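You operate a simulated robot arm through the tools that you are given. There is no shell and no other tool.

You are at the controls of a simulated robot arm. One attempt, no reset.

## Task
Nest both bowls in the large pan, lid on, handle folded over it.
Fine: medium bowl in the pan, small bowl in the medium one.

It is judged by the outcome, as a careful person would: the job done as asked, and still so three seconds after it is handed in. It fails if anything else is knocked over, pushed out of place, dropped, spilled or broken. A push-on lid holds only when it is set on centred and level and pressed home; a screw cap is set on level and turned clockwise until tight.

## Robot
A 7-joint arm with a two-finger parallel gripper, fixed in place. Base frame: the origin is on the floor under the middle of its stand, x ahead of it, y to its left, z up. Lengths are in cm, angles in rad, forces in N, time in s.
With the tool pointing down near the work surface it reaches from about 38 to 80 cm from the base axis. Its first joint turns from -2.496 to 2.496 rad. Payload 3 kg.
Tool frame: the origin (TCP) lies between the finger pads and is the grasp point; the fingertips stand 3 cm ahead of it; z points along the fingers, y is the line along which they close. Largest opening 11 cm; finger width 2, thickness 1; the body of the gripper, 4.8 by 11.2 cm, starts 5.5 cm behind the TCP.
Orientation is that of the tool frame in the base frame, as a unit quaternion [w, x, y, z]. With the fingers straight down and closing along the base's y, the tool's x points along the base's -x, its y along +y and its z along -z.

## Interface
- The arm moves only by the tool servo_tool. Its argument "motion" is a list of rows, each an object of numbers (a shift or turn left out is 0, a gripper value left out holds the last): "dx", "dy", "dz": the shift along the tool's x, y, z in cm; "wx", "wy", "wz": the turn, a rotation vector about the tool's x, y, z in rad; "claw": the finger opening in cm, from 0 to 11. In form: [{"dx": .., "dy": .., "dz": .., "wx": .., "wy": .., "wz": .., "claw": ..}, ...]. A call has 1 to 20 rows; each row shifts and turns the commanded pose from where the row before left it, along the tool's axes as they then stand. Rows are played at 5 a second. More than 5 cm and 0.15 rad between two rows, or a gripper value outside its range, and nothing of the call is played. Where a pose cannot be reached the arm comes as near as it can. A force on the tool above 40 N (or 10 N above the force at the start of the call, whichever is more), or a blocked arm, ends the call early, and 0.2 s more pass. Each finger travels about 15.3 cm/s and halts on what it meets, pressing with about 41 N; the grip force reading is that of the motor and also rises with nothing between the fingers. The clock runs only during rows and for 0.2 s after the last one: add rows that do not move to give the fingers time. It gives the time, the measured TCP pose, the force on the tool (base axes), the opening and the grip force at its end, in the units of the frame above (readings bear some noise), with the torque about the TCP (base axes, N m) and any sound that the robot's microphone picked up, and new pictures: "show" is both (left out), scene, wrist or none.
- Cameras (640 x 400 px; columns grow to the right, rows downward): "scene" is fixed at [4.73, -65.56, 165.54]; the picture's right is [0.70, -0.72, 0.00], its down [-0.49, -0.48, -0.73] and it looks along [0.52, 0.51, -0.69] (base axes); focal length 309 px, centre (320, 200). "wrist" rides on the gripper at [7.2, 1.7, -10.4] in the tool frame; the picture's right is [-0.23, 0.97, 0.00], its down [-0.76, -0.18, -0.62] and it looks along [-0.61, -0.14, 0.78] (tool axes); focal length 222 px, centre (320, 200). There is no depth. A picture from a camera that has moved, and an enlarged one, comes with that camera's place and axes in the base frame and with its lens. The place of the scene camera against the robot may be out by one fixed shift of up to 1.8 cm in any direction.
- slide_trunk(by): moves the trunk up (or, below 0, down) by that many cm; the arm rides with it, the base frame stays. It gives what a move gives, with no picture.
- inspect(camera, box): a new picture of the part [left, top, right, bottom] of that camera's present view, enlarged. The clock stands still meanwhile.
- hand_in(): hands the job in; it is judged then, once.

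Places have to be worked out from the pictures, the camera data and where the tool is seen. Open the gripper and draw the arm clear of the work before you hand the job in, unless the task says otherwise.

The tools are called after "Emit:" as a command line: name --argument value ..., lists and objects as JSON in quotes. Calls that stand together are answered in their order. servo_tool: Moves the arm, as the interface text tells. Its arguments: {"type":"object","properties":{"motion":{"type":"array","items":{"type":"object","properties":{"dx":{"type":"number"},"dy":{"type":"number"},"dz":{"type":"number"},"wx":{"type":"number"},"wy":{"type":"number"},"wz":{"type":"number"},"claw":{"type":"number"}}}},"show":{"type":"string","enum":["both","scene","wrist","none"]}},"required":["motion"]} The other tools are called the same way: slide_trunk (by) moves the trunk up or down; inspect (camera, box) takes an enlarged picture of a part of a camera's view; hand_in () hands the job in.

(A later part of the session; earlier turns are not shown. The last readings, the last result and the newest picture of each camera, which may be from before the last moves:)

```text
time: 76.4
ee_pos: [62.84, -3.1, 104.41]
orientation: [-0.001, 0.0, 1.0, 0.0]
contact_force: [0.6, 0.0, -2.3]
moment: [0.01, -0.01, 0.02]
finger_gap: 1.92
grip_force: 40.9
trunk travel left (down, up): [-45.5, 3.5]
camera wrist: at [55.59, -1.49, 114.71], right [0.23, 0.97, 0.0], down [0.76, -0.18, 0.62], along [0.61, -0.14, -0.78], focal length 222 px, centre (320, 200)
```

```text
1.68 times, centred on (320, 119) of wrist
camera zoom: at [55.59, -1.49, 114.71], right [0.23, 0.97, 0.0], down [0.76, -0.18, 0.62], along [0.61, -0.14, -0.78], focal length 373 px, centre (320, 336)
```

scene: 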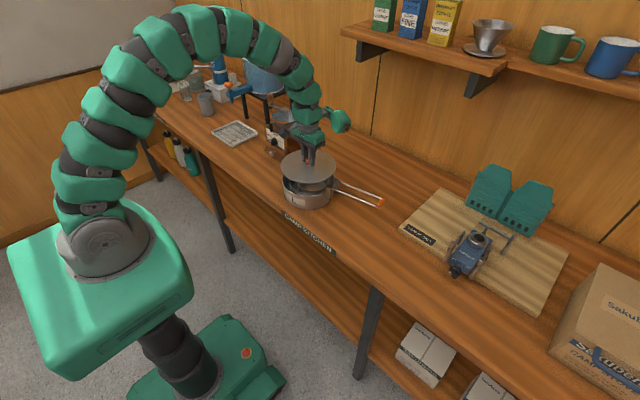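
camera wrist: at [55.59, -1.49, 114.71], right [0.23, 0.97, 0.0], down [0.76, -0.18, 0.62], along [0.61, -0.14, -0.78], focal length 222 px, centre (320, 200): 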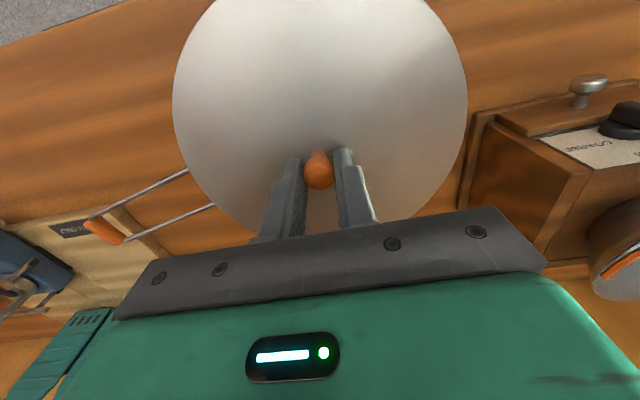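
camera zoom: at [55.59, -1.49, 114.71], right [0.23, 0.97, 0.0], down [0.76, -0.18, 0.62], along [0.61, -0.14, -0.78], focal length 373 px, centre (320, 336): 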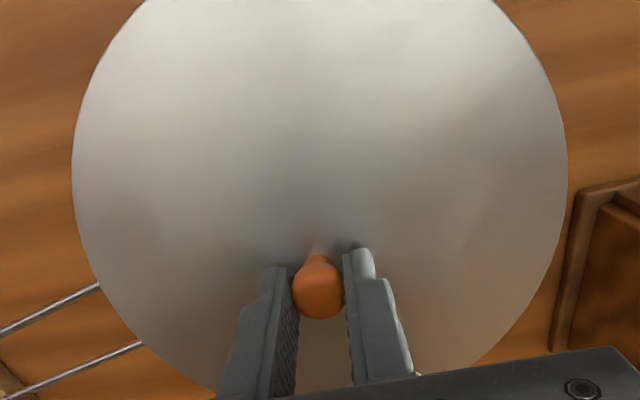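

The lid is over the pan, and the left and right edges match in the scene view. I'll descend to about 1 cm above the rim and check concentricity.

Emit:
servo_tool --motion '[{"dz": 1.5}, {"dz": 1.3}, {"dz": 0.8}, {}, {}]'

Emit:
inspect --camera "scene" --box '[265, 145, 365, 220]'

Emit:
inspect --camera "wrist" --box '[130, 0, 510, 238]'

```text
time: 77.6
ee_pos: [62.77, -3.15, 100.92]
orientation: [-0.001, 0.0, 1.0, -0.001]
contact_force: [0.5, 1.9, 1.7]
moment: [-0.21, -0.21, 0.09]
finger_gap: 1.95
grip_force: 41.2
trunk travel left (down, up): [-45.5, 3.5]
camera wrist: at [55.51, -1.51, 111.16], right [0.23, 0.97, 0.0], down [0.76, -0.18, 0.62], along [0.61, -0.14, -0.78], focal length 222 px, centre (320, 200)
```

scene: 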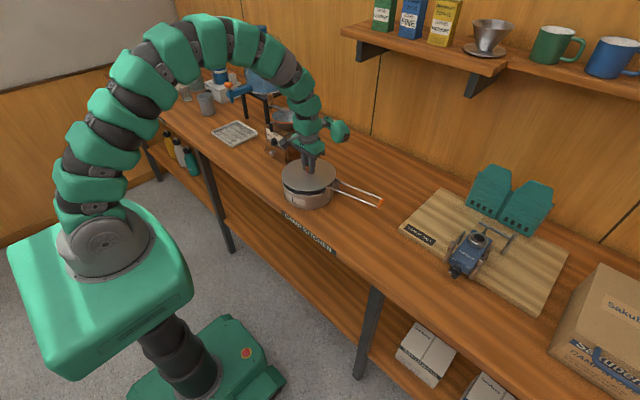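
wrist: 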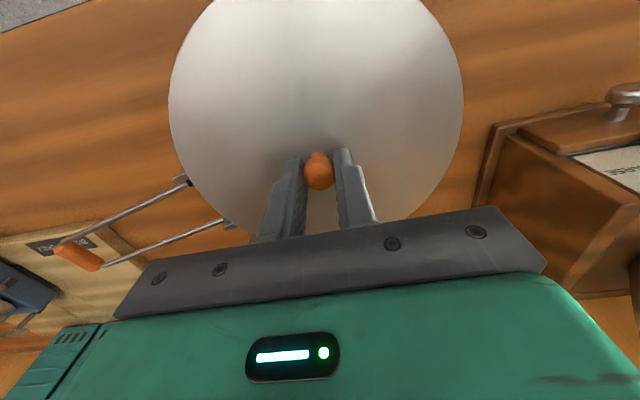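

```text
5.33 times, centred on (315, 182) of scene
camera zoom: at [4.73, -65.56, 165.54], right [0.7, -0.72, 0.0], down [-0.49, -0.48, -0.73], along [0.52, 0.51, -0.69], focal length 1646 px, centre (347, 293)
```

zoom: 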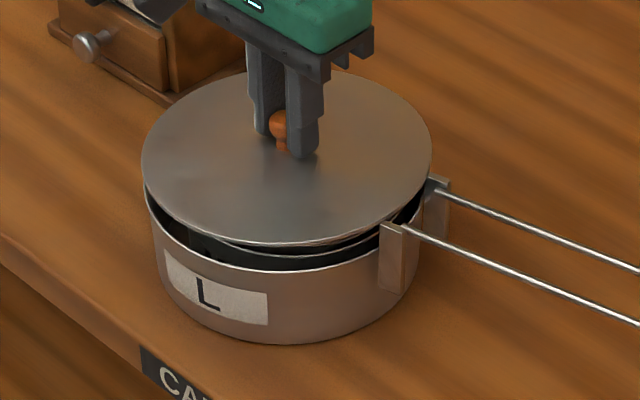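

```text
1.68 times, centred on (320, 119) of wrist
camera zoom: at [55.51, -1.51, 111.16], right [0.23, 0.97, 0.0], down [0.76, -0.18, 0.62], along [0.61, -0.14, -0.78], focal length 373 px, centre (320, 336)
```

zoom: 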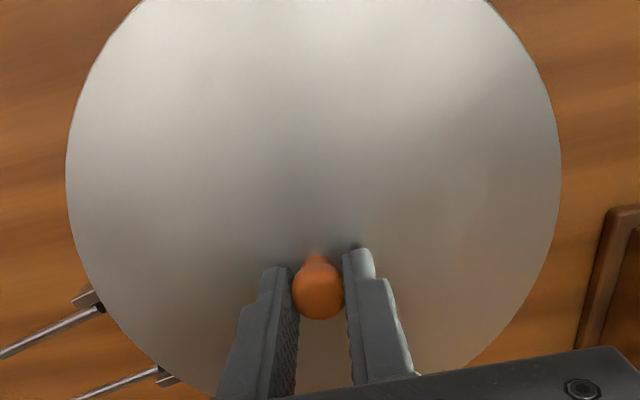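

There's a light contact (about 2 N), possibly the lid edge on a hinge bracket. I'll look closely before going on.

Emit:
inspect --camera "scene" --box '[325, 165, 365, 205]'

Emit:
inspect --camera "wrist" --box '[150, 150, 270, 240]'

```text
10.00 times, centred on (345, 185) of scene
camera zoom: at [4.73, -65.56, 165.54], right [0.7, -0.72, 0.0], down [-0.49, -0.48, -0.73], along [0.52, 0.51, -0.69], focal length 3087 px, centre (70, 350)
```

zoom: 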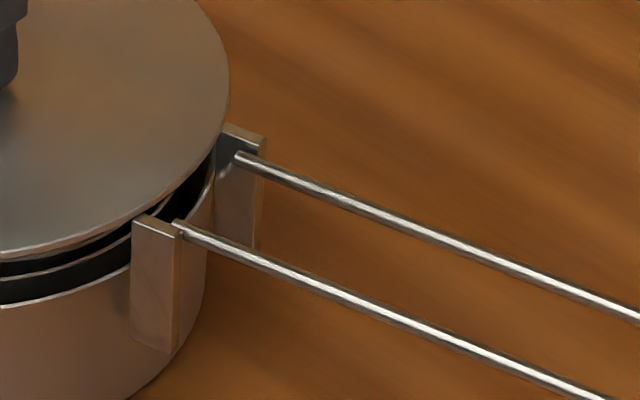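

```text
4.44 times, centred on (210, 195) of wrist
camera zoom: at [55.51, -1.51, 111.16], right [0.23, 0.97, 0.0], down [0.76, -0.18, 0.62], along [0.61, -0.14, -0.78], focal length 987 px, centre (809, 222)
```

zoom: 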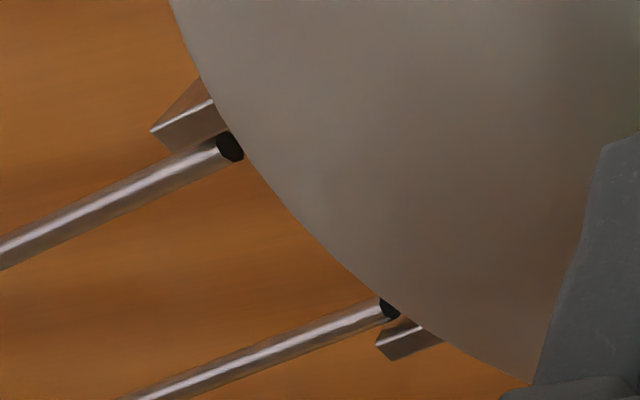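

The hinge ears rise to about z 97, roughly 2.5 cm above the rim, and their inner edges sit almost at the lid's radius. The lid edge is touching them on the -y side. I'll raise it clear, shift about 0.3 cm away from the ears, and re-check.

Emit:
servo_tool --motion '[{"dz": -0.6}, {"dz": -0.7}, {"dx": 0.05, "dy": 0.3}, {}, {}]'

Emit:
inspect --camera "scene" --box '[265, 145, 365, 220]'

Emit:
inspect --camera "wrist" --box '[130, 0, 510, 238]'

```text
time: 78.8
ee_pos: [62.66, -2.98, 102.03]
orientation: [-0.001, 0.0, 1.0, -0.001]
contact_force: [0.2, 1.1, -0.8]
moment: [0.02, -0.01, 0.0]
finger_gap: 1.93
grip_force: 41.0
trunk travel left (down, up): [-45.5, 3.5]
camera wrist: at [55.43, -1.24, 112.43], right [0.23, 0.97, 0.0], down [0.76, -0.18, 0.62], along [0.61, -0.14, -0.78], focal length 222 px, centre (320, 200)
```

scene: 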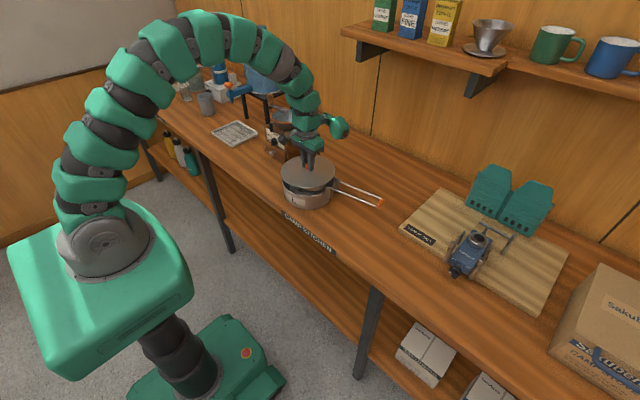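
wrist: 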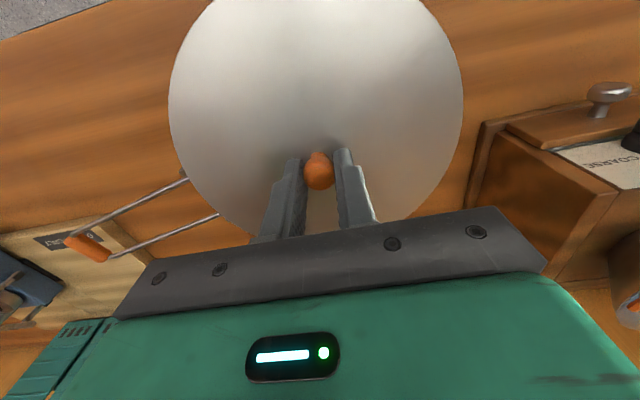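

```text
5.33 times, centred on (315, 182) of scene
camera zoom: at [4.73, -65.56, 165.54], right [0.7, -0.72, 0.0], down [-0.49, -0.48, -0.73], along [0.52, 0.51, -0.69], focal length 1646 px, centre (347, 293)
```

zoom: 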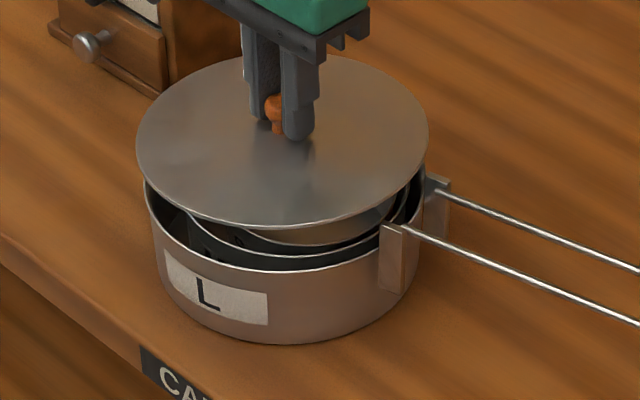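

```text
1.68 times, centred on (320, 119) of wrist
camera zoom: at [55.43, -1.24, 112.43], right [0.23, 0.97, 0.0], down [0.76, -0.18, 0.62], along [0.61, -0.14, -0.78], focal length 373 px, centre (320, 336)
```

zoom: 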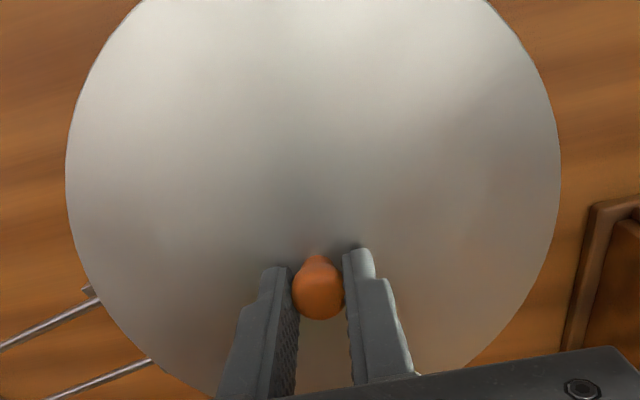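

The lid was tipped slightly by the ear contact, with its -y edge about 0.05 rad high. It's now within about 0.15 cm of concentric with the pan. I'll level it with a small wrist rotation, compensate the shift, and re-check.

Emit:
servo_tool --motion '[{"wx": -0.03, "dy": -0.12}, {"wx": -0.025, "dy": -0.12}, {}, {}]'

Emit:
inspect --camera "scene" --box '[265, 145, 365, 220]'

Emit:
inspect --camera "wrist" --box '[130, 0, 510, 238]'

```text
time: 79.8
ee_pos: [62.61, -3.1, 102.19]
orientation: [-0.001, 0.001, 1.0, 0.027]
contact_force: [-1.0, 0.3, -0.4]
moment: [0.0, 0.0, 0.02]
finger_gap: 1.94
grip_force: 41.1
trunk travel left (down, up): [-45.5, 3.5]
camera wrist: at [55.44, -2.04, 112.5], right [0.23, 0.97, 0.05], down [0.76, -0.21, 0.61], along [0.61, -0.1, -0.79], focal length 222 px, centre (320, 200)
```

scene: 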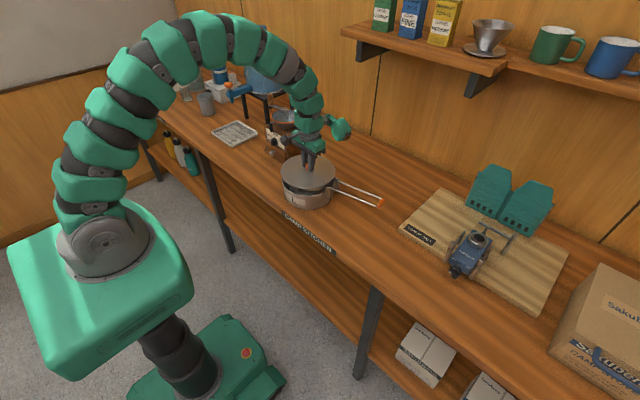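
wrist: 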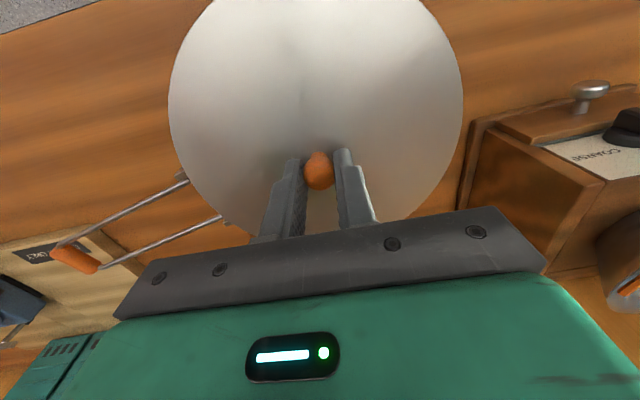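

```text
5.33 times, centred on (315, 182) of scene
camera zoom: at [4.73, -65.56, 165.54], right [0.7, -0.72, 0.0], down [-0.49, -0.48, -0.73], along [0.52, 0.51, -0.69], focal length 1646 px, centre (347, 293)
```

zoom: 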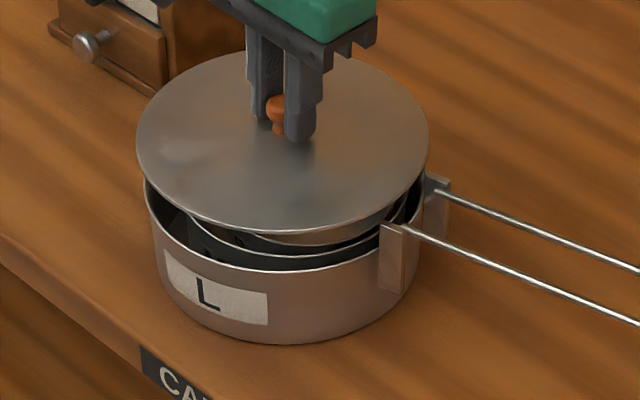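

```text
1.68 times, centred on (320, 119) of wrist
camera zoom: at [55.44, -2.04, 112.5], right [0.23, 0.97, 0.05], down [0.76, -0.21, 0.61], along [0.61, -0.1, -0.79], focal length 373 px, centre (320, 336)
```

zoom: 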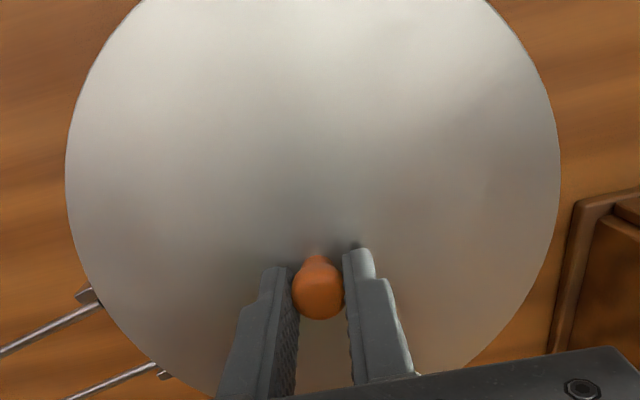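

The lid now looks level (ellipse aspect about 0.62) and is within 0.15–0.2 cm of concentric. I'll descend slowly past the ears, watching the forces.

Emit:
servo_tool --motion '[{"dz": 0.5, "dy": -0.027}, {"dz": 0.4, "dy": -0.022}, {"dz": 0.3, "dy": -0.016}, {}]' --show "none"

```text
time: 80.8
ee_pos: [62.74, -3.07, 100.89]
orientation: [0.0, 0.0, 1.0, 0.027]
contact_force: [-0.2, 0.0, -0.4]
moment: [0.0, 0.0, -0.01]
finger_gap: 1.94
grip_force: 40.8
trunk travel left (down, up): [-45.5, 3.5]
```

The lid has passed the ear tops without contact. I'll keep going down.

Emit:
servo_tool --motion '[{"dz": 0.4, "dy": -0.022}, {"dz": 0.4, "dy": -0.022}, {"dz": 0.3, "dy": -0.016}, {}]' --show "scene"

Emit:
inspect --camera "scene" --box '[265, 145, 365, 220]'

```text
time: 81.8
ee_pos: [62.71, -3.16, 99.72]
orientation: [-0.001, 0.0, 1.0, 0.026]
contact_force: [0.9, -0.6, -0.8]
moment: [0.0, -0.01, 0.0]
finger_gap: 1.97
grip_force: 41.3
trunk travel left (down, up): [-45.5, 3.5]
```

scene: 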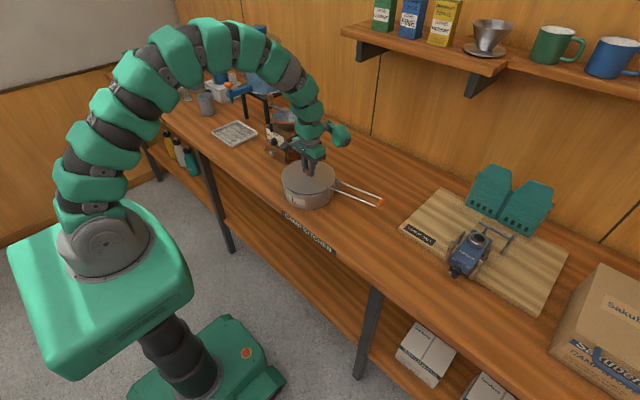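

```text
5.33 times, centred on (315, 182) of scene
camera zoom: at [4.73, -65.56, 165.54], right [0.7, -0.72, 0.0], down [-0.49, -0.48, -0.73], along [0.52, 0.51, -0.69], focal length 1646 px, centre (347, 293)
```

zoom: 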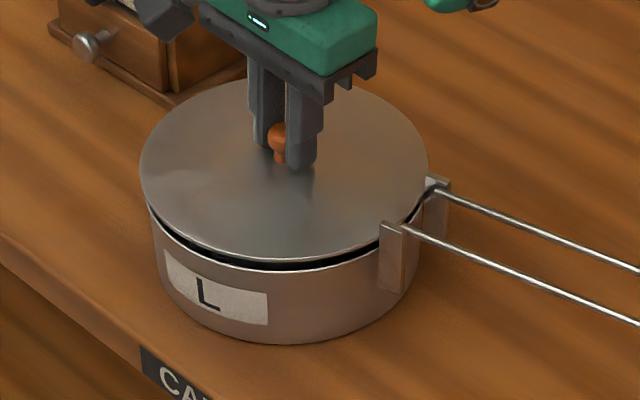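

Lid and pan are concentric to within about 0.1 cm. I'll lower it the last bit onto the rim.

Emit:
servo_tool --motion '[{"dz": 0.3, "dy": -0.016}, {"dz": 0.2, "dy": -0.011}, {}]' --show "none"

```text
time: 82.6
ee_pos: [62.71, -3.19, 99.31]
orientation: [-0.001, 0.001, 1.0, 0.026]
contact_force: [-0.2, 0.3, -1.1]
moment: [-0.03, 0.01, -0.03]
finger_gap: 1.96
grip_force: 40.9
trunk travel left (down, up): [-45.5, 3.5]
```

Emit:
servo_tool --motion '[{"dz": 0.2, "dy": -0.011}, {"dz": 0.15, "dy": -0.008}, {}]' --show "none"

```text
time: 83.4
ee_pos: [62.62, -3.02, 98.94]
orientation: [-0.001, -0.001, 1.0, 0.027]
contact_force: [0.2, 0.2, -0.8]
moment: [0.01, -0.01, 0.01]
finger_gap: 1.94
grip_force: 40.4
trunk travel left (down, up): [-45.5, 3.5]
```

Emit:
servo_tool --motion '[{"dz": 0.15, "dy": -0.008}, {"dz": 0.15, "dy": -0.008}, {}]' --show "scene"

Emit:
inspect --camera "scene" --box '[265, 145, 365, 220]'

```text
time: 84.2
ee_pos: [62.63, -3.13, 98.74]
orientation: [0.0, 0.0, 1.0, 0.027]
contact_force: [1.2, 1.1, 14.1]
moment: [0.06, 0.91, 0.08]
finger_gap: 1.96
grip_force: 41.2
trunk travel left (down, up): [-45.5, 3.5]
```

scene: 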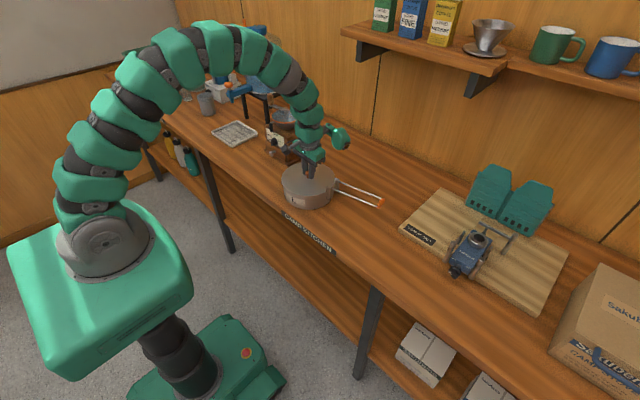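

```text
5.33 times, centred on (315, 182) of scene
camera zoom: at [4.73, -65.56, 165.54], right [0.7, -0.72, 0.0], down [-0.49, -0.48, -0.73], along [0.52, 0.51, -0.69], focal length 1646 px, centre (347, 293)
```

zoom: 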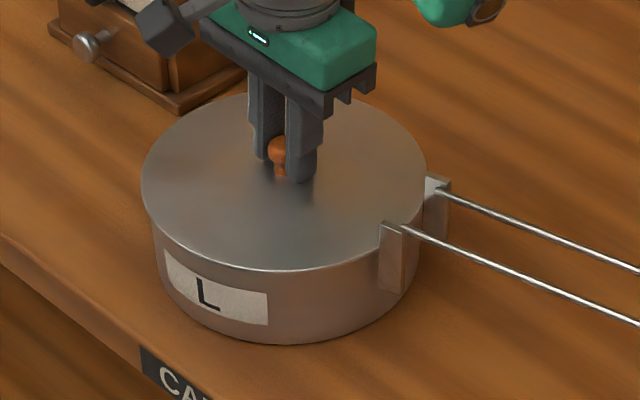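

The lid is touching the rim, with slightly more force on the near side. I'll release the knob so it settles flat, then check.

Emit:
servo_tool --motion '[{"dz": -0.1}, {"claw": 2.4}, {"claw": 3.2}, {"claw": 4}, {}, {"dz": -1}, {"dz": -2}, {"wx": 0.05, "dz": -1}, {}]'

Emit:
inspect --camera "scene" --box '[265, 145, 365, 220]'

Emit:
inspect --camera "wrist" --box '[130, 0, 510, 238]'

```text
time: 86.2
ee_pos: [62.57, -3.45, 102.68]
orientation: [0.0, 0.001, 1.0, 0.002]
contact_force: [0.2, 0.4, 0.5]
moment: [0.0, 0.03, 0.0]
finger_gap: 3.99
grip_force: 0.0
trunk travel left (down, up): [-45.5, 3.5]
camera wrist: at [55.47, -1.74, 113.09], right [0.23, 0.97, 0.0], down [0.76, -0.18, 0.62], along [0.61, -0.14, -0.78], focal length 222 px, centre (320, 200)
```

scene: 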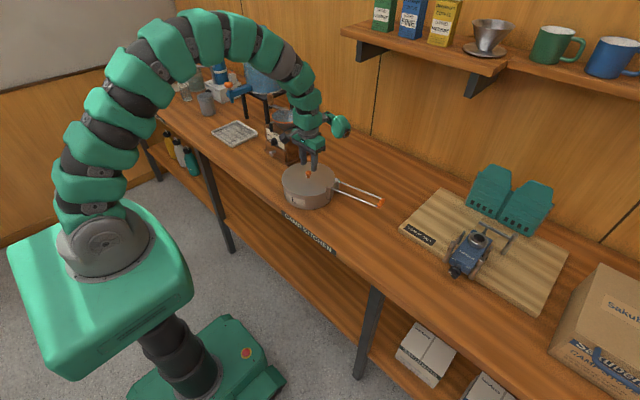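
wrist: 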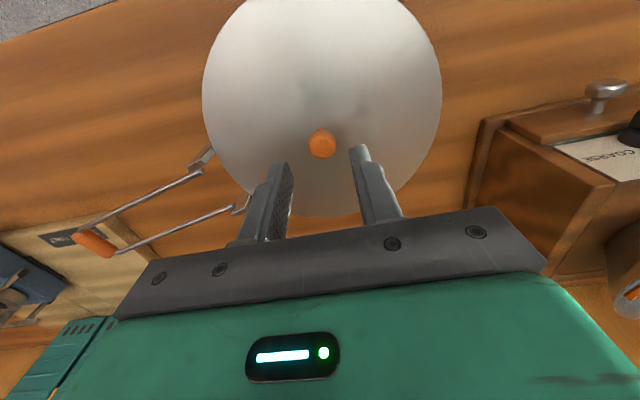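

```text
5.33 times, centred on (315, 182) of scene
camera zoom: at [4.73, -65.56, 165.54], right [0.7, -0.72, 0.0], down [-0.49, -0.48, -0.73], along [0.52, 0.51, -0.69], focal length 1646 px, centre (347, 293)
```

zoom: 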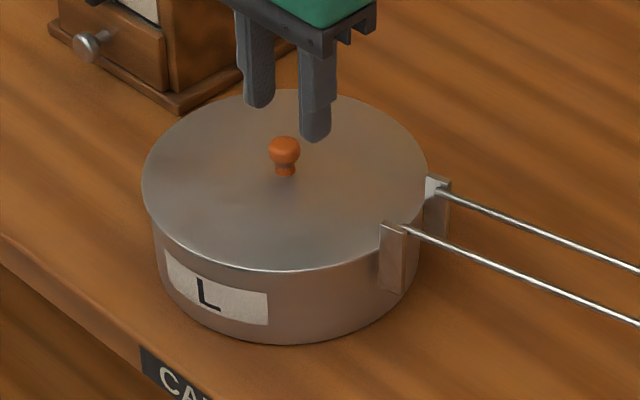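

```text
1.68 times, centred on (320, 119) of wrist
camera zoom: at [55.47, -1.74, 113.09], right [0.23, 0.97, 0.0], down [0.76, -0.18, 0.62], along [0.61, -0.14, -0.78], focal length 373 px, centre (320, 336)
```

zoom: 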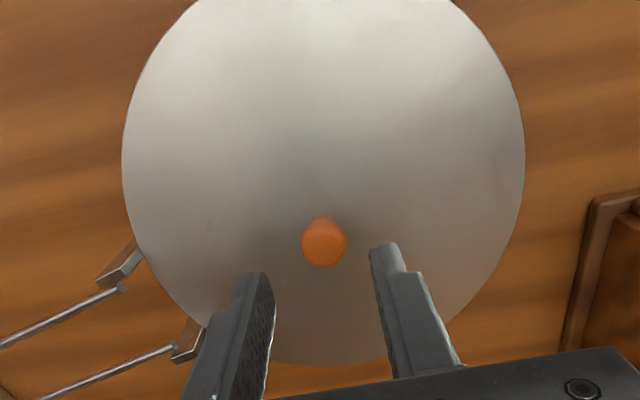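

The lid is seated flat and centred. Now I'll press it home with closed fingers on top of the knob.

Emit:
servo_tool --motion '[{"claw": 0, "dy": 0.22}, {}, {"dz": 0.8}, {"dz": 0.5}, {"dz": 0.2}, {"dz": 0.2}, {}]' --show "wrist"

```text
time: 87.8
ee_pos: [62.78, -3.01, 101.04]
orientation: [-0.001, 0.001, 1.0, 0.002]
contact_force: [0.6, -0.9, -0.2]
moment: [0.02, -0.02, 0.0]
finger_gap: 0.02
grip_force: 38.2
trunk travel left (down, up): [-45.5, 3.5]
camera wrist: at [55.44, -1.55, 111.38], right [0.23, 0.97, 0.0], down [0.76, -0.18, 0.62], along [0.61, -0.14, -0.78], focal length 222 px, centre (320, 200)
```

wrist: 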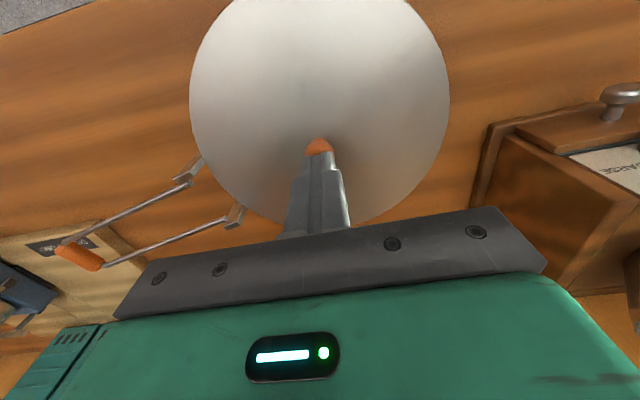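

Emit:
servo_tool --motion '[{"dz": 0.2}, {"dz": 0.2}, {"dz": 0.15}, {"dz": 0.15}, {"dz": 0.1}, {"dz": 0.1}, {}]' --show "wrist"

```text
time: 88.7
ee_pos: [62.99, -3.04, 100.91]
orientation: [0.005, -0.001, 1.0, 0.001]
contact_force: [1.2, 0.0, 11.8]
moment: [0.0, 0.01, 0.03]
finger_gap: 0.03
grip_force: 37.4
trunk travel left (down, up): [-45.5, 3.5]
stopped in row 4: the force on the tool passed its limit at 44 N (the readings are from after the stop); the commanded pose is now the measured one
camera wrist: at [55.57, -1.54, 111.14], right [0.23, 0.97, 0.0], down [0.76, -0.18, 0.63], along [0.61, -0.14, -0.78], focal length 222 px, centre (320, 200)
```

wrist: 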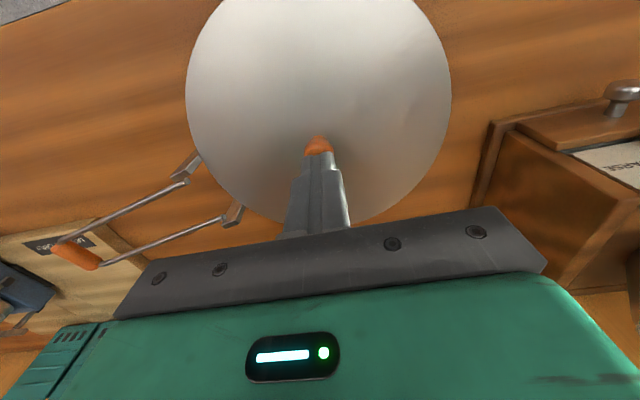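

I pressed with about 44 N and the knob held firm. I'll rise and verify the lid, then study the handle.

Emit:
servo_tool --motion '[{"dz": -2}, {"dz": -3}, {"dz": -3}, {"dz": -3, "dx": 2}, {"dx": 3}, {}]'

Emit:
inspect --camera "scene" --box '[275, 150, 395, 225]'

Emit:
inspect --camera "wrist" --box '[60, 80, 420, 250]'

```text
time: 90.1
ee_pos: [57.73, -3.11, 111.92]
orientation: [0.003, 0.0, 1.0, 0.001]
contact_force: [0.6, 0.0, 0.4]
moment: [0.04, -0.05, 0.05]
finger_gap: 0.01
grip_force: 37.5
trunk travel left (down, up): [-45.5, 3.5]
camera wrist: at [50.46, -1.55, 122.06], right [0.23, 0.97, 0.0], down [0.76, -0.18, 0.63], along [0.61, -0.14, -0.78], focal length 222 px, centre (320, 200)
```

scene: 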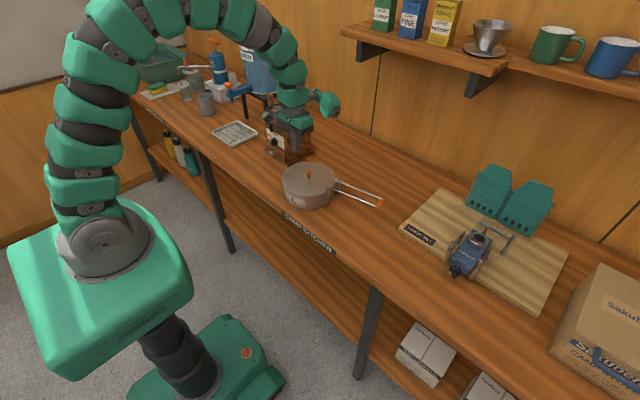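
wrist: 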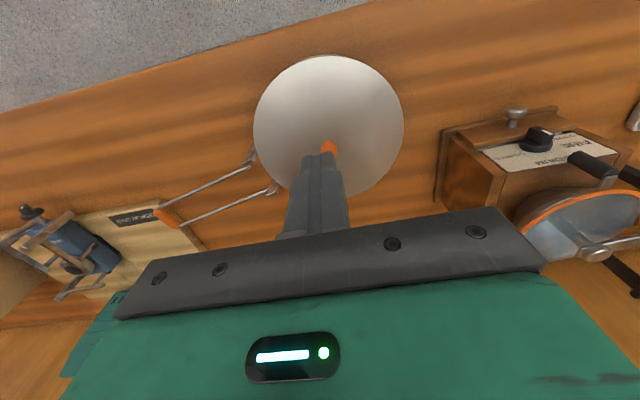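

```text
5.33 times, centred on (335, 188) of scene
camera zoom: at [4.73, -65.56, 165.54], right [0.7, -0.72, 0.0], down [-0.49, -0.48, -0.73], along [0.52, 0.51, -0.69], focal length 1646 px, centre (240, 267)
```

zoom: 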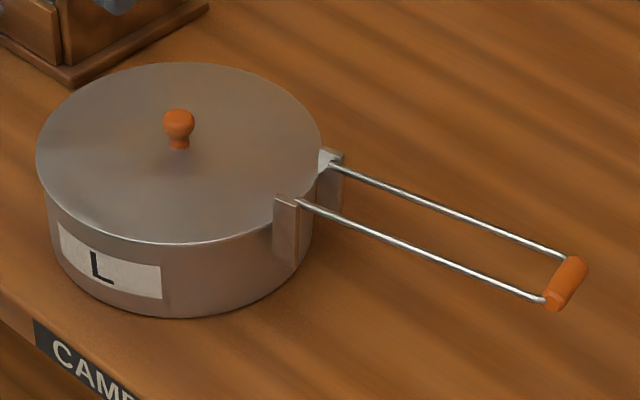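

```text
1.78 times, centred on (240, 165) of wrist
camera zoom: at [50.46, -1.55, 122.06], right [0.23, 0.97, 0.0], down [0.76, -0.18, 0.63], along [0.61, -0.14, -0.78], focal length 395 px, centre (462, 262)
```

zoom: 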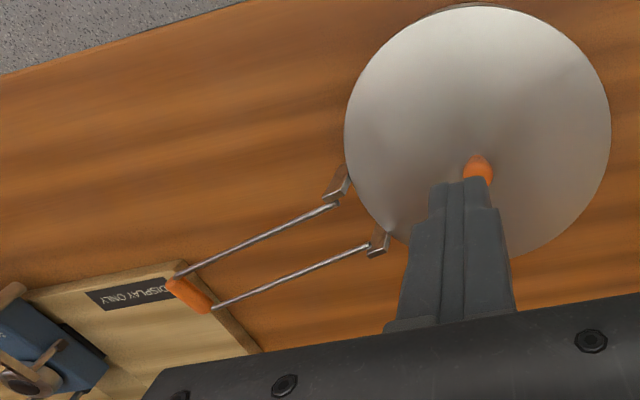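

The lid is on, centred and flush. The handle bar is near (68.4, -30.4, 96.7), the hinge near (65.0, -13.8, 96.6), and the length is about 17 cm. I'll move above the orange grip and align the fingers to close along the handle direction.

Emit:
servo_tool --motion '[{"dx": -1.33, "dy": -3.41, "claw": 4}, {"dx": -1.33, "dy": -3.41}, {"dx": -1.33, "dy": -3.41}, {"dx": -1.33, "dy": -3.41}, {"dx": -1.33, "dy": -3.41}, {"dx": -1.33, "dy": -3.41}, {"dx": -1.33, "dy": -3.41}, {"dx": -1.33, "dy": -3.41}, {"wz": -0.1, "dz": 2}, {"wz": -0.1, "dz": 3}, {}]'

Emit:
inspect --camera "wrist" --box '[220, 60, 500, 230]'

```text
time: 92.5
ee_pos: [68.3, -30.34, 106.56]
orientation: [0.002, -0.1, 0.995, 0.001]
contact_force: [0.1, -0.3, 0.8]
moment: [0.02, 0.01, -0.02]
finger_gap: 3.99
grip_force: 0.0
trunk travel left (down, up): [-45.5, 3.5]
camera wrist: at [60.91, -30.33, 116.83], right [0.03, 1.0, 0.0], down [0.78, -0.02, 0.63], along [0.63, -0.02, -0.78], focal length 222 px, centre (320, 200)
```

scene: 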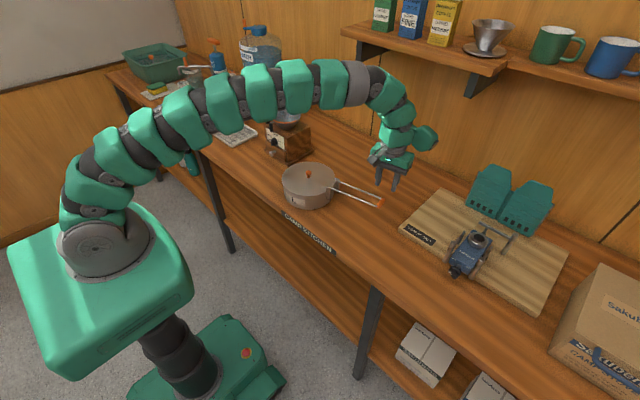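
wrist: 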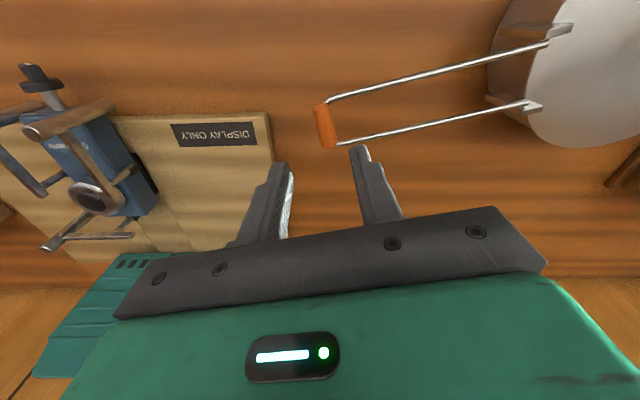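

```text
2.29 times, centred on (360, 145) of wrist
camera zoom: at [60.91, -30.33, 116.83], right [0.03, 1.0, 0.0], down [0.78, -0.02, 0.63], along [0.63, -0.02, -0.78], focal length 508 px, centre (229, 326)
```

zoom: 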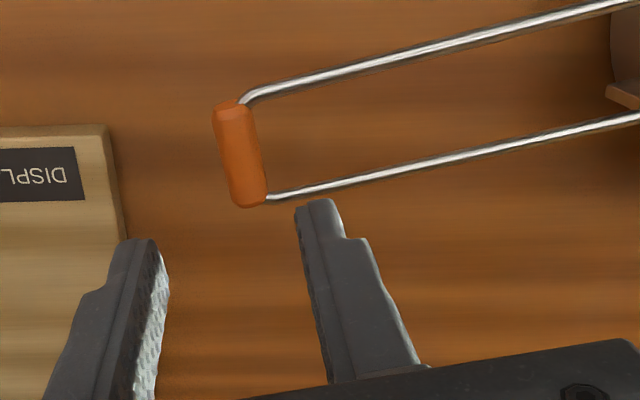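

Emit:
servo_tool --motion '[{"dy": 0.2, "dz": 1}, {"dz": 2}, {"dz": 2}, {}]' --show "wrist"

Emit:
inspect --camera "wrist" --box '[220, 90, 460, 230]'

Emit:
inspect --camera "scene" --box '[330, 150, 430, 225]'

```text
time: 93.5
ee_pos: [68.47, -30.46, 101.66]
orientation: [0.003, -0.099, 0.995, 0.001]
contact_force: [0.1, 0.0, 0.8]
moment: [0.01, 0.01, -0.06]
finger_gap: 4.01
grip_force: 0.1
trunk travel left (down, up): [-45.5, 3.5]
camera wrist: at [60.96, -30.17, 111.87], right [0.03, 1.0, 0.0], down [0.78, -0.03, 0.63], along [0.63, -0.02, -0.78], focal length 222 px, centre (320, 200)
```

wrist: 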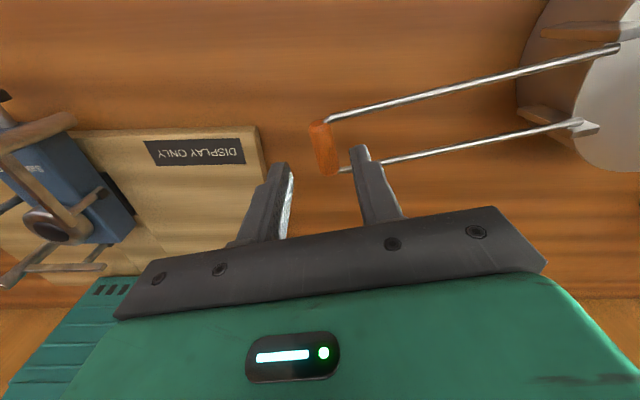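

```text
2.67 times, centred on (340, 160) of wrist
camera zoom: at [60.96, -30.17, 111.87], right [0.03, 1.0, 0.0], down [0.78, -0.03, 0.63], along [0.63, -0.02, -0.78], focal length 592 px, centre (267, 307)
```

zoom: 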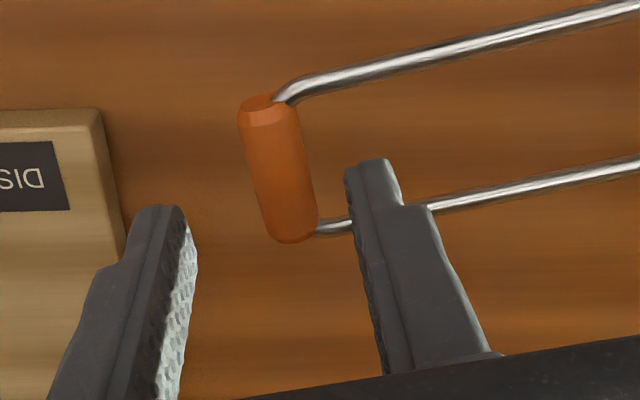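

```text
5.33 times, centred on (380, 188) of scene
camera zoom: at [4.73, -65.56, 165.54], right [0.7, -0.72, 0.0], down [-0.49, -0.48, -0.73], along [0.52, 0.51, -0.69], focal length 1646 px, centre (0, 267)
```

zoom: 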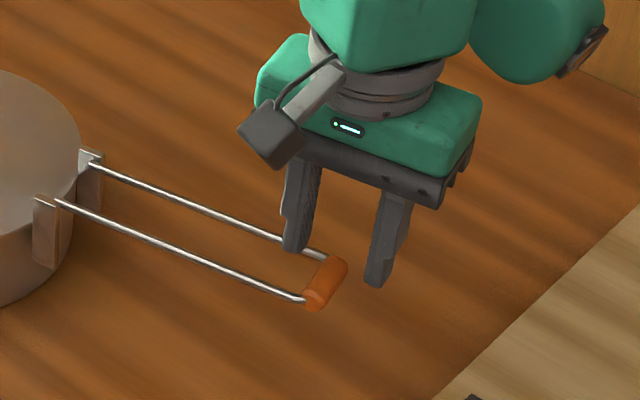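

The bar is 0.38 cm off-centre towards the pan. I'll shift, descend partway, and check again so that closing doesn't tug the pan.

Emit:
servo_tool --motion '[{"dy": 0.38}, {"dz": 1}, {"dz": 0.8}, {}]' --show "wrist"

Emit:
inspect --camera "wrist" --box '[240, 110, 440, 235]'

Emit:
inspect --camera "scene" --box '[350, 170, 420, 220]'

```text
time: 94.5
ee_pos: [68.26, -29.84, 99.89]
orientation: [0.002, -0.099, 0.995, 0.001]
contact_force: [-0.3, 0.0, -0.1]
moment: [0.01, -0.01, 0.03]
finger_gap: 4.0
grip_force: 0.1
trunk travel left (down, up): [-45.5, 3.5]
camera wrist: at [60.86, -29.7, 110.1], right [0.03, 1.0, 0.0], down [0.78, -0.03, 0.63], along [0.63, -0.02, -0.78], focal length 222 px, centre (320, 200)
```

wrist: 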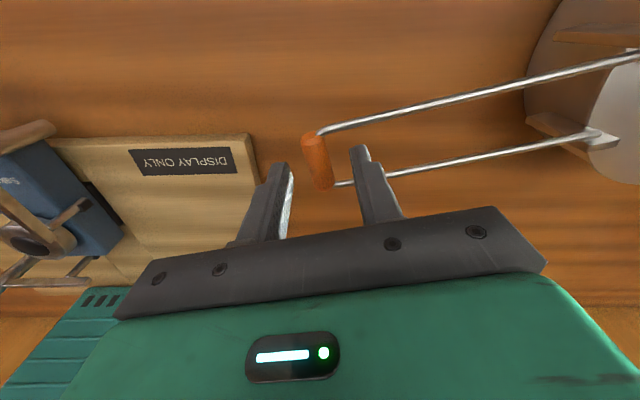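

```text
3.20 times, centred on (340, 172) of wrist
camera zoom: at [60.86, -29.7, 110.1], right [0.03, 1.0, 0.0], down [0.78, -0.03, 0.63], along [0.63, -0.02, -0.78], focal length 711 px, centre (256, 288)
```

zoom: 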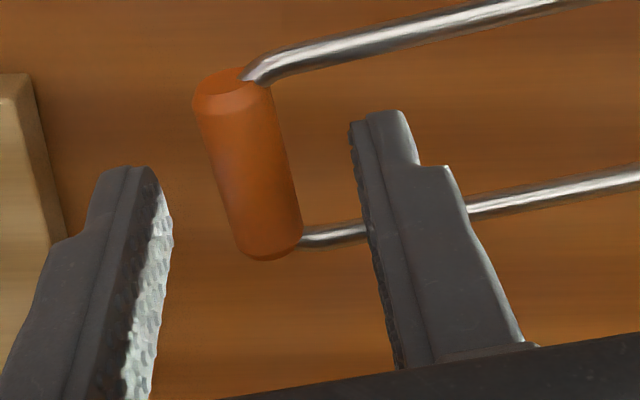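

```text
8.00 times, centred on (385, 195) of scene
camera zoom: at [4.73, -65.56, 165.54], right [0.7, -0.72, 0.0], down [-0.49, -0.48, -0.73], along [0.52, 0.51, -0.69], focal length 2469 px, centre (-200, 240)
```

zoom: 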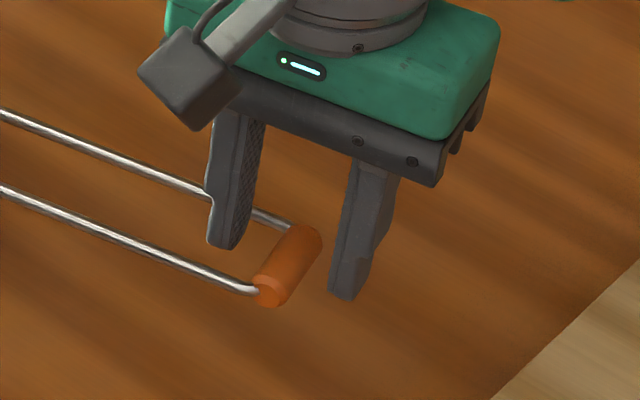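

The bar is nearly centred now and sits at z 96.9. I'll trim by -0.15, lower so the tips pass just below the bar, and close gradually.

Emit:
servo_tool --motion '[{"dy": -0.15, "dz": 0.4}, {"dz": 0.4}, {"claw": 2.5}, {"claw": 1.8}, {"claw": 1.4}, {}]' --show "wrist"

Emit:
inspect --camera "wrist" --box '[240, 110, 440, 235]'

```text
time: 95.9
ee_pos: [68.46, -29.98, 98.93]
orientation: [0.002, -0.101, 0.995, 0.001]
contact_force: [-1.9, 1.9, -0.3]
moment: [0.09, -0.06, 0.51]
finger_gap: 1.48
grip_force: 27.9
trunk travel left (down, up): [-45.5, 3.5]
camera wrist: at [60.89, -29.83, 109.32], right [0.03, 1.0, 0.0], down [0.78, -0.02, 0.63], along [0.63, -0.02, -0.78], focal length 222 px, centre (320, 200)
```

wrist: 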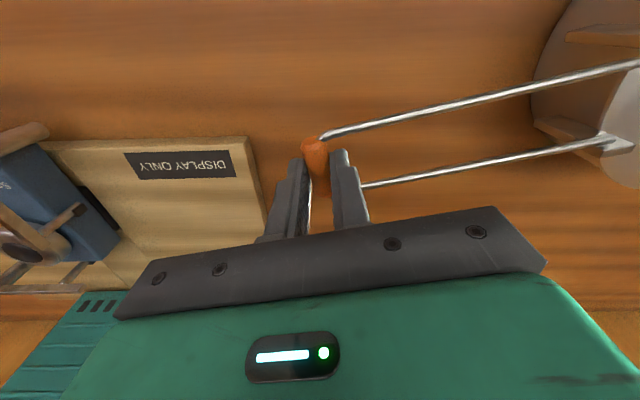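

```text
3.20 times, centred on (340, 172) of wrist
camera zoom: at [60.89, -29.83, 109.32], right [0.03, 1.0, 0.0], down [0.78, -0.02, 0.63], along [0.63, -0.02, -0.78], focal length 711 px, centre (256, 288)
```

zoom: 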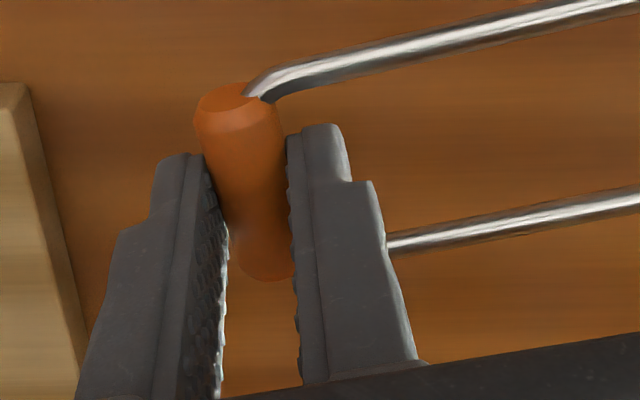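

The bar is gripped lightly (gap 1.48, 28 N), with a small yaw mismatch of 0.5 N·m. I'll relieve that, then start lifting along the hinge arc in small steps while watching the force.

Emit:
servo_tool --motion '[{"wz": -0.03, "dy": 0.02}, {}]' --show "none"

```text
time: 96.5
ee_pos: [68.35, -29.99, 99.09]
orientation: [0.002, -0.115, 0.993, 0.001]
contact_force: [1.6, 0.4, 0.0]
moment: [0.04, 0.05, -0.25]
finger_gap: 1.54
grip_force: 13.7
trunk travel left (down, up): [-45.5, 3.5]
```

Emit:
servo_tool --motion '[{"wz": 0.01, "claw": 1.35}, {}, {"dy": 0.064, "dz": -1.473}, {"dy": 0.193, "dz": -1.462}, {}]'

Emit:
inspect --camera "scene" --box '[270, 140, 410, 228]'

```text
time: 97.7
ee_pos: [68.31, -29.78, 102.0]
orientation: [0.002, -0.11, 0.994, 0.002]
contact_force: [-0.6, -0.4, -0.7]
moment: [-0.02, 0.04, -0.04]
finger_gap: 1.53
grip_force: 1.5
trunk travel left (down, up): [-45.5, 3.5]
camera wrist: at [60.8, -29.77, 112.25], right [0.01, 1.0, 0.0], down [0.78, -0.01, 0.63], along [0.63, 0.0, -0.78], focal length 222 px, centre (320, 200)
```

scene: 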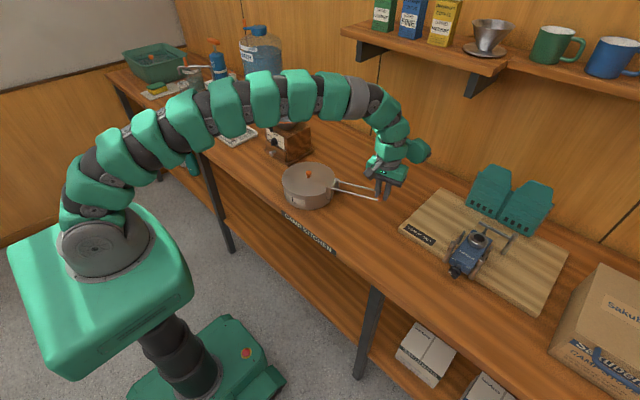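
wrist: 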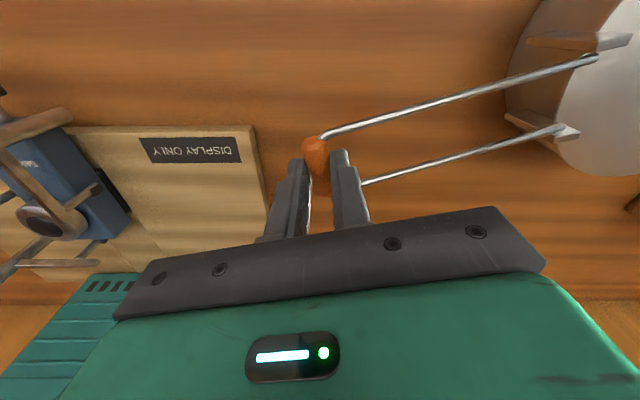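

```text
4.55 times, centred on (340, 184) of scene
camera zoom: at [4.73, -65.56, 165.54], right [0.7, -0.72, 0.0], down [-0.49, -0.48, -0.73], along [0.52, 0.51, -0.69], focal length 1403 px, centre (229, 273)
```

zoom: 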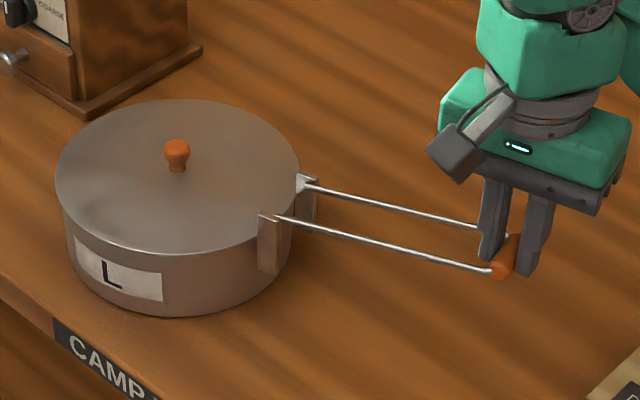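

The handle is rising, forces are small and the pan is still. I'll tighten slightly and continue the arc to 30°.

Emit:
servo_tool --motion '[{"claw": 1.2}, {"dy": 0.319, "dz": -1.44}, {"dy": 0.443, "dz": -1.406}, {"dy": 0.564, "dz": -1.362}, {"dy": 0.681, "dz": -1.308}, {}]'

Emit:
inspect --camera "scene" --box '[270, 120, 410, 220]'

```text
time: 99.1
ee_pos: [67.97, -27.79, 107.59]
orientation: [0.003, -0.11, 0.994, 0.001]
contact_force: [1.2, -1.7, 0.8]
moment: [0.08, -0.53, -0.08]
finger_gap: 1.48
grip_force: 41.3
trunk travel left (down, up): [-45.5, 3.5]
camera wrist: at [60.41, -27.8, 117.79], right [0.01, 1.0, 0.0], down [0.78, -0.01, 0.63], along [0.63, 0.0, -0.78], focal length 222 px, centre (320, 200)
```

scene: 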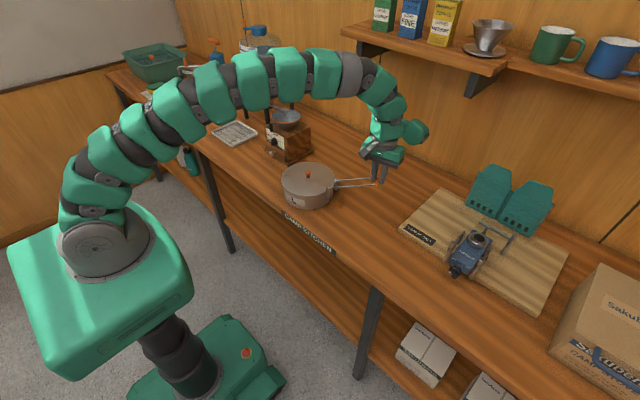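
wrist: 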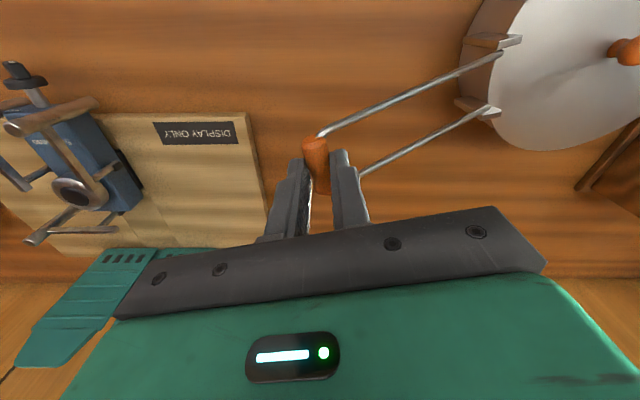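

```text
4.00 times, centred on (340, 170) of scene
camera zoom: at [4.73, -65.56, 165.54], right [0.7, -0.72, 0.0], down [-0.49, -0.48, -0.73], along [0.52, 0.51, -0.69], focal length 1235 px, centre (240, 320)
```

zoom: 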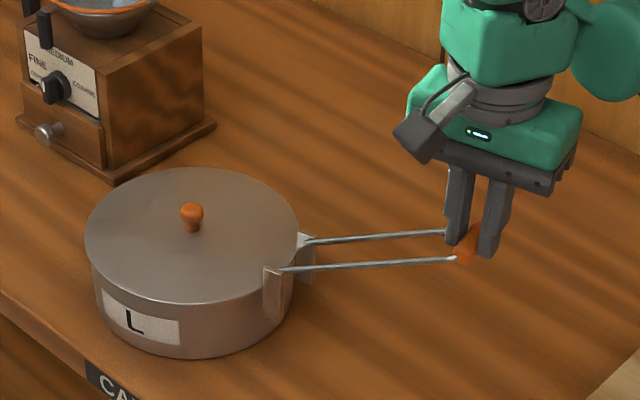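

At 30° all is well, but there's a slight twist (My -0.5). I'll relax the grip a little to relieve it and continue to 50°.

Emit:
servo_tool --motion '[{"claw": 1.42}, {}, {"dy": 0.791, "dz": -1.245}, {"dy": 0.9, "dz": -1.17}, {"dy": 0.996, "dz": -1.087}, {"dy": 1.085, "dz": -0.996}, {}]'

Emit:
inspect --camera "scene" --box '[270, 110, 410, 220]'

```text
time: 100.7
ee_pos: [66.98, -24.1, 112.01]
orientation: [0.002, -0.11, 0.994, 0.002]
contact_force: [-1.1, 1.3, 0.5]
moment: [0.06, 0.13, -0.01]
finger_gap: 1.51
grip_force: 28.7
trunk travel left (down, up): [-45.5, 3.5]
camera wrist: at [59.55, -24.12, 122.28], right [0.01, 1.0, 0.0], down [0.78, -0.01, 0.63], along [0.63, 0.0, -0.78], focal length 222 px, centre (320, 200)
```

scene: 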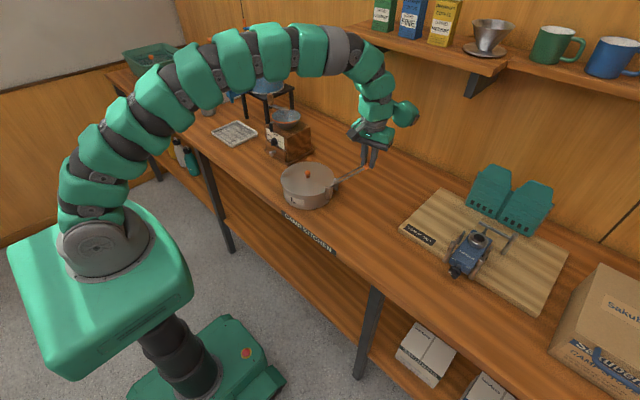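
wrist: 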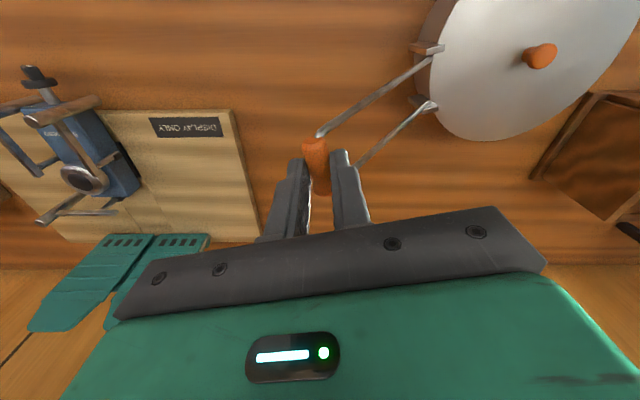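

```text
3.64 times, centred on (340, 165) of scene
camera zoom: at [4.73, -65.56, 165.54], right [0.7, -0.72, 0.0], down [-0.49, -0.48, -0.73], along [0.52, 0.51, -0.69], focal length 1122 px, centre (247, 327)
```

zoom: 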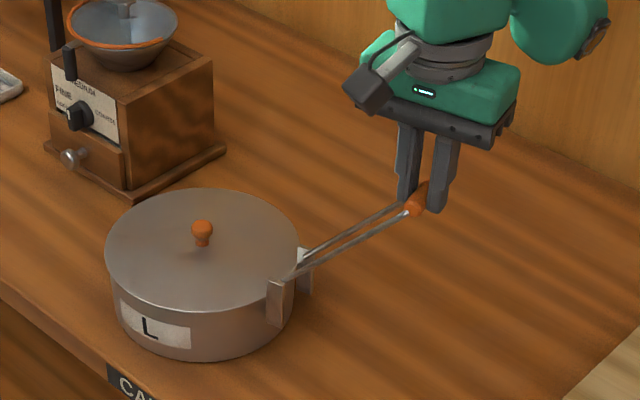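

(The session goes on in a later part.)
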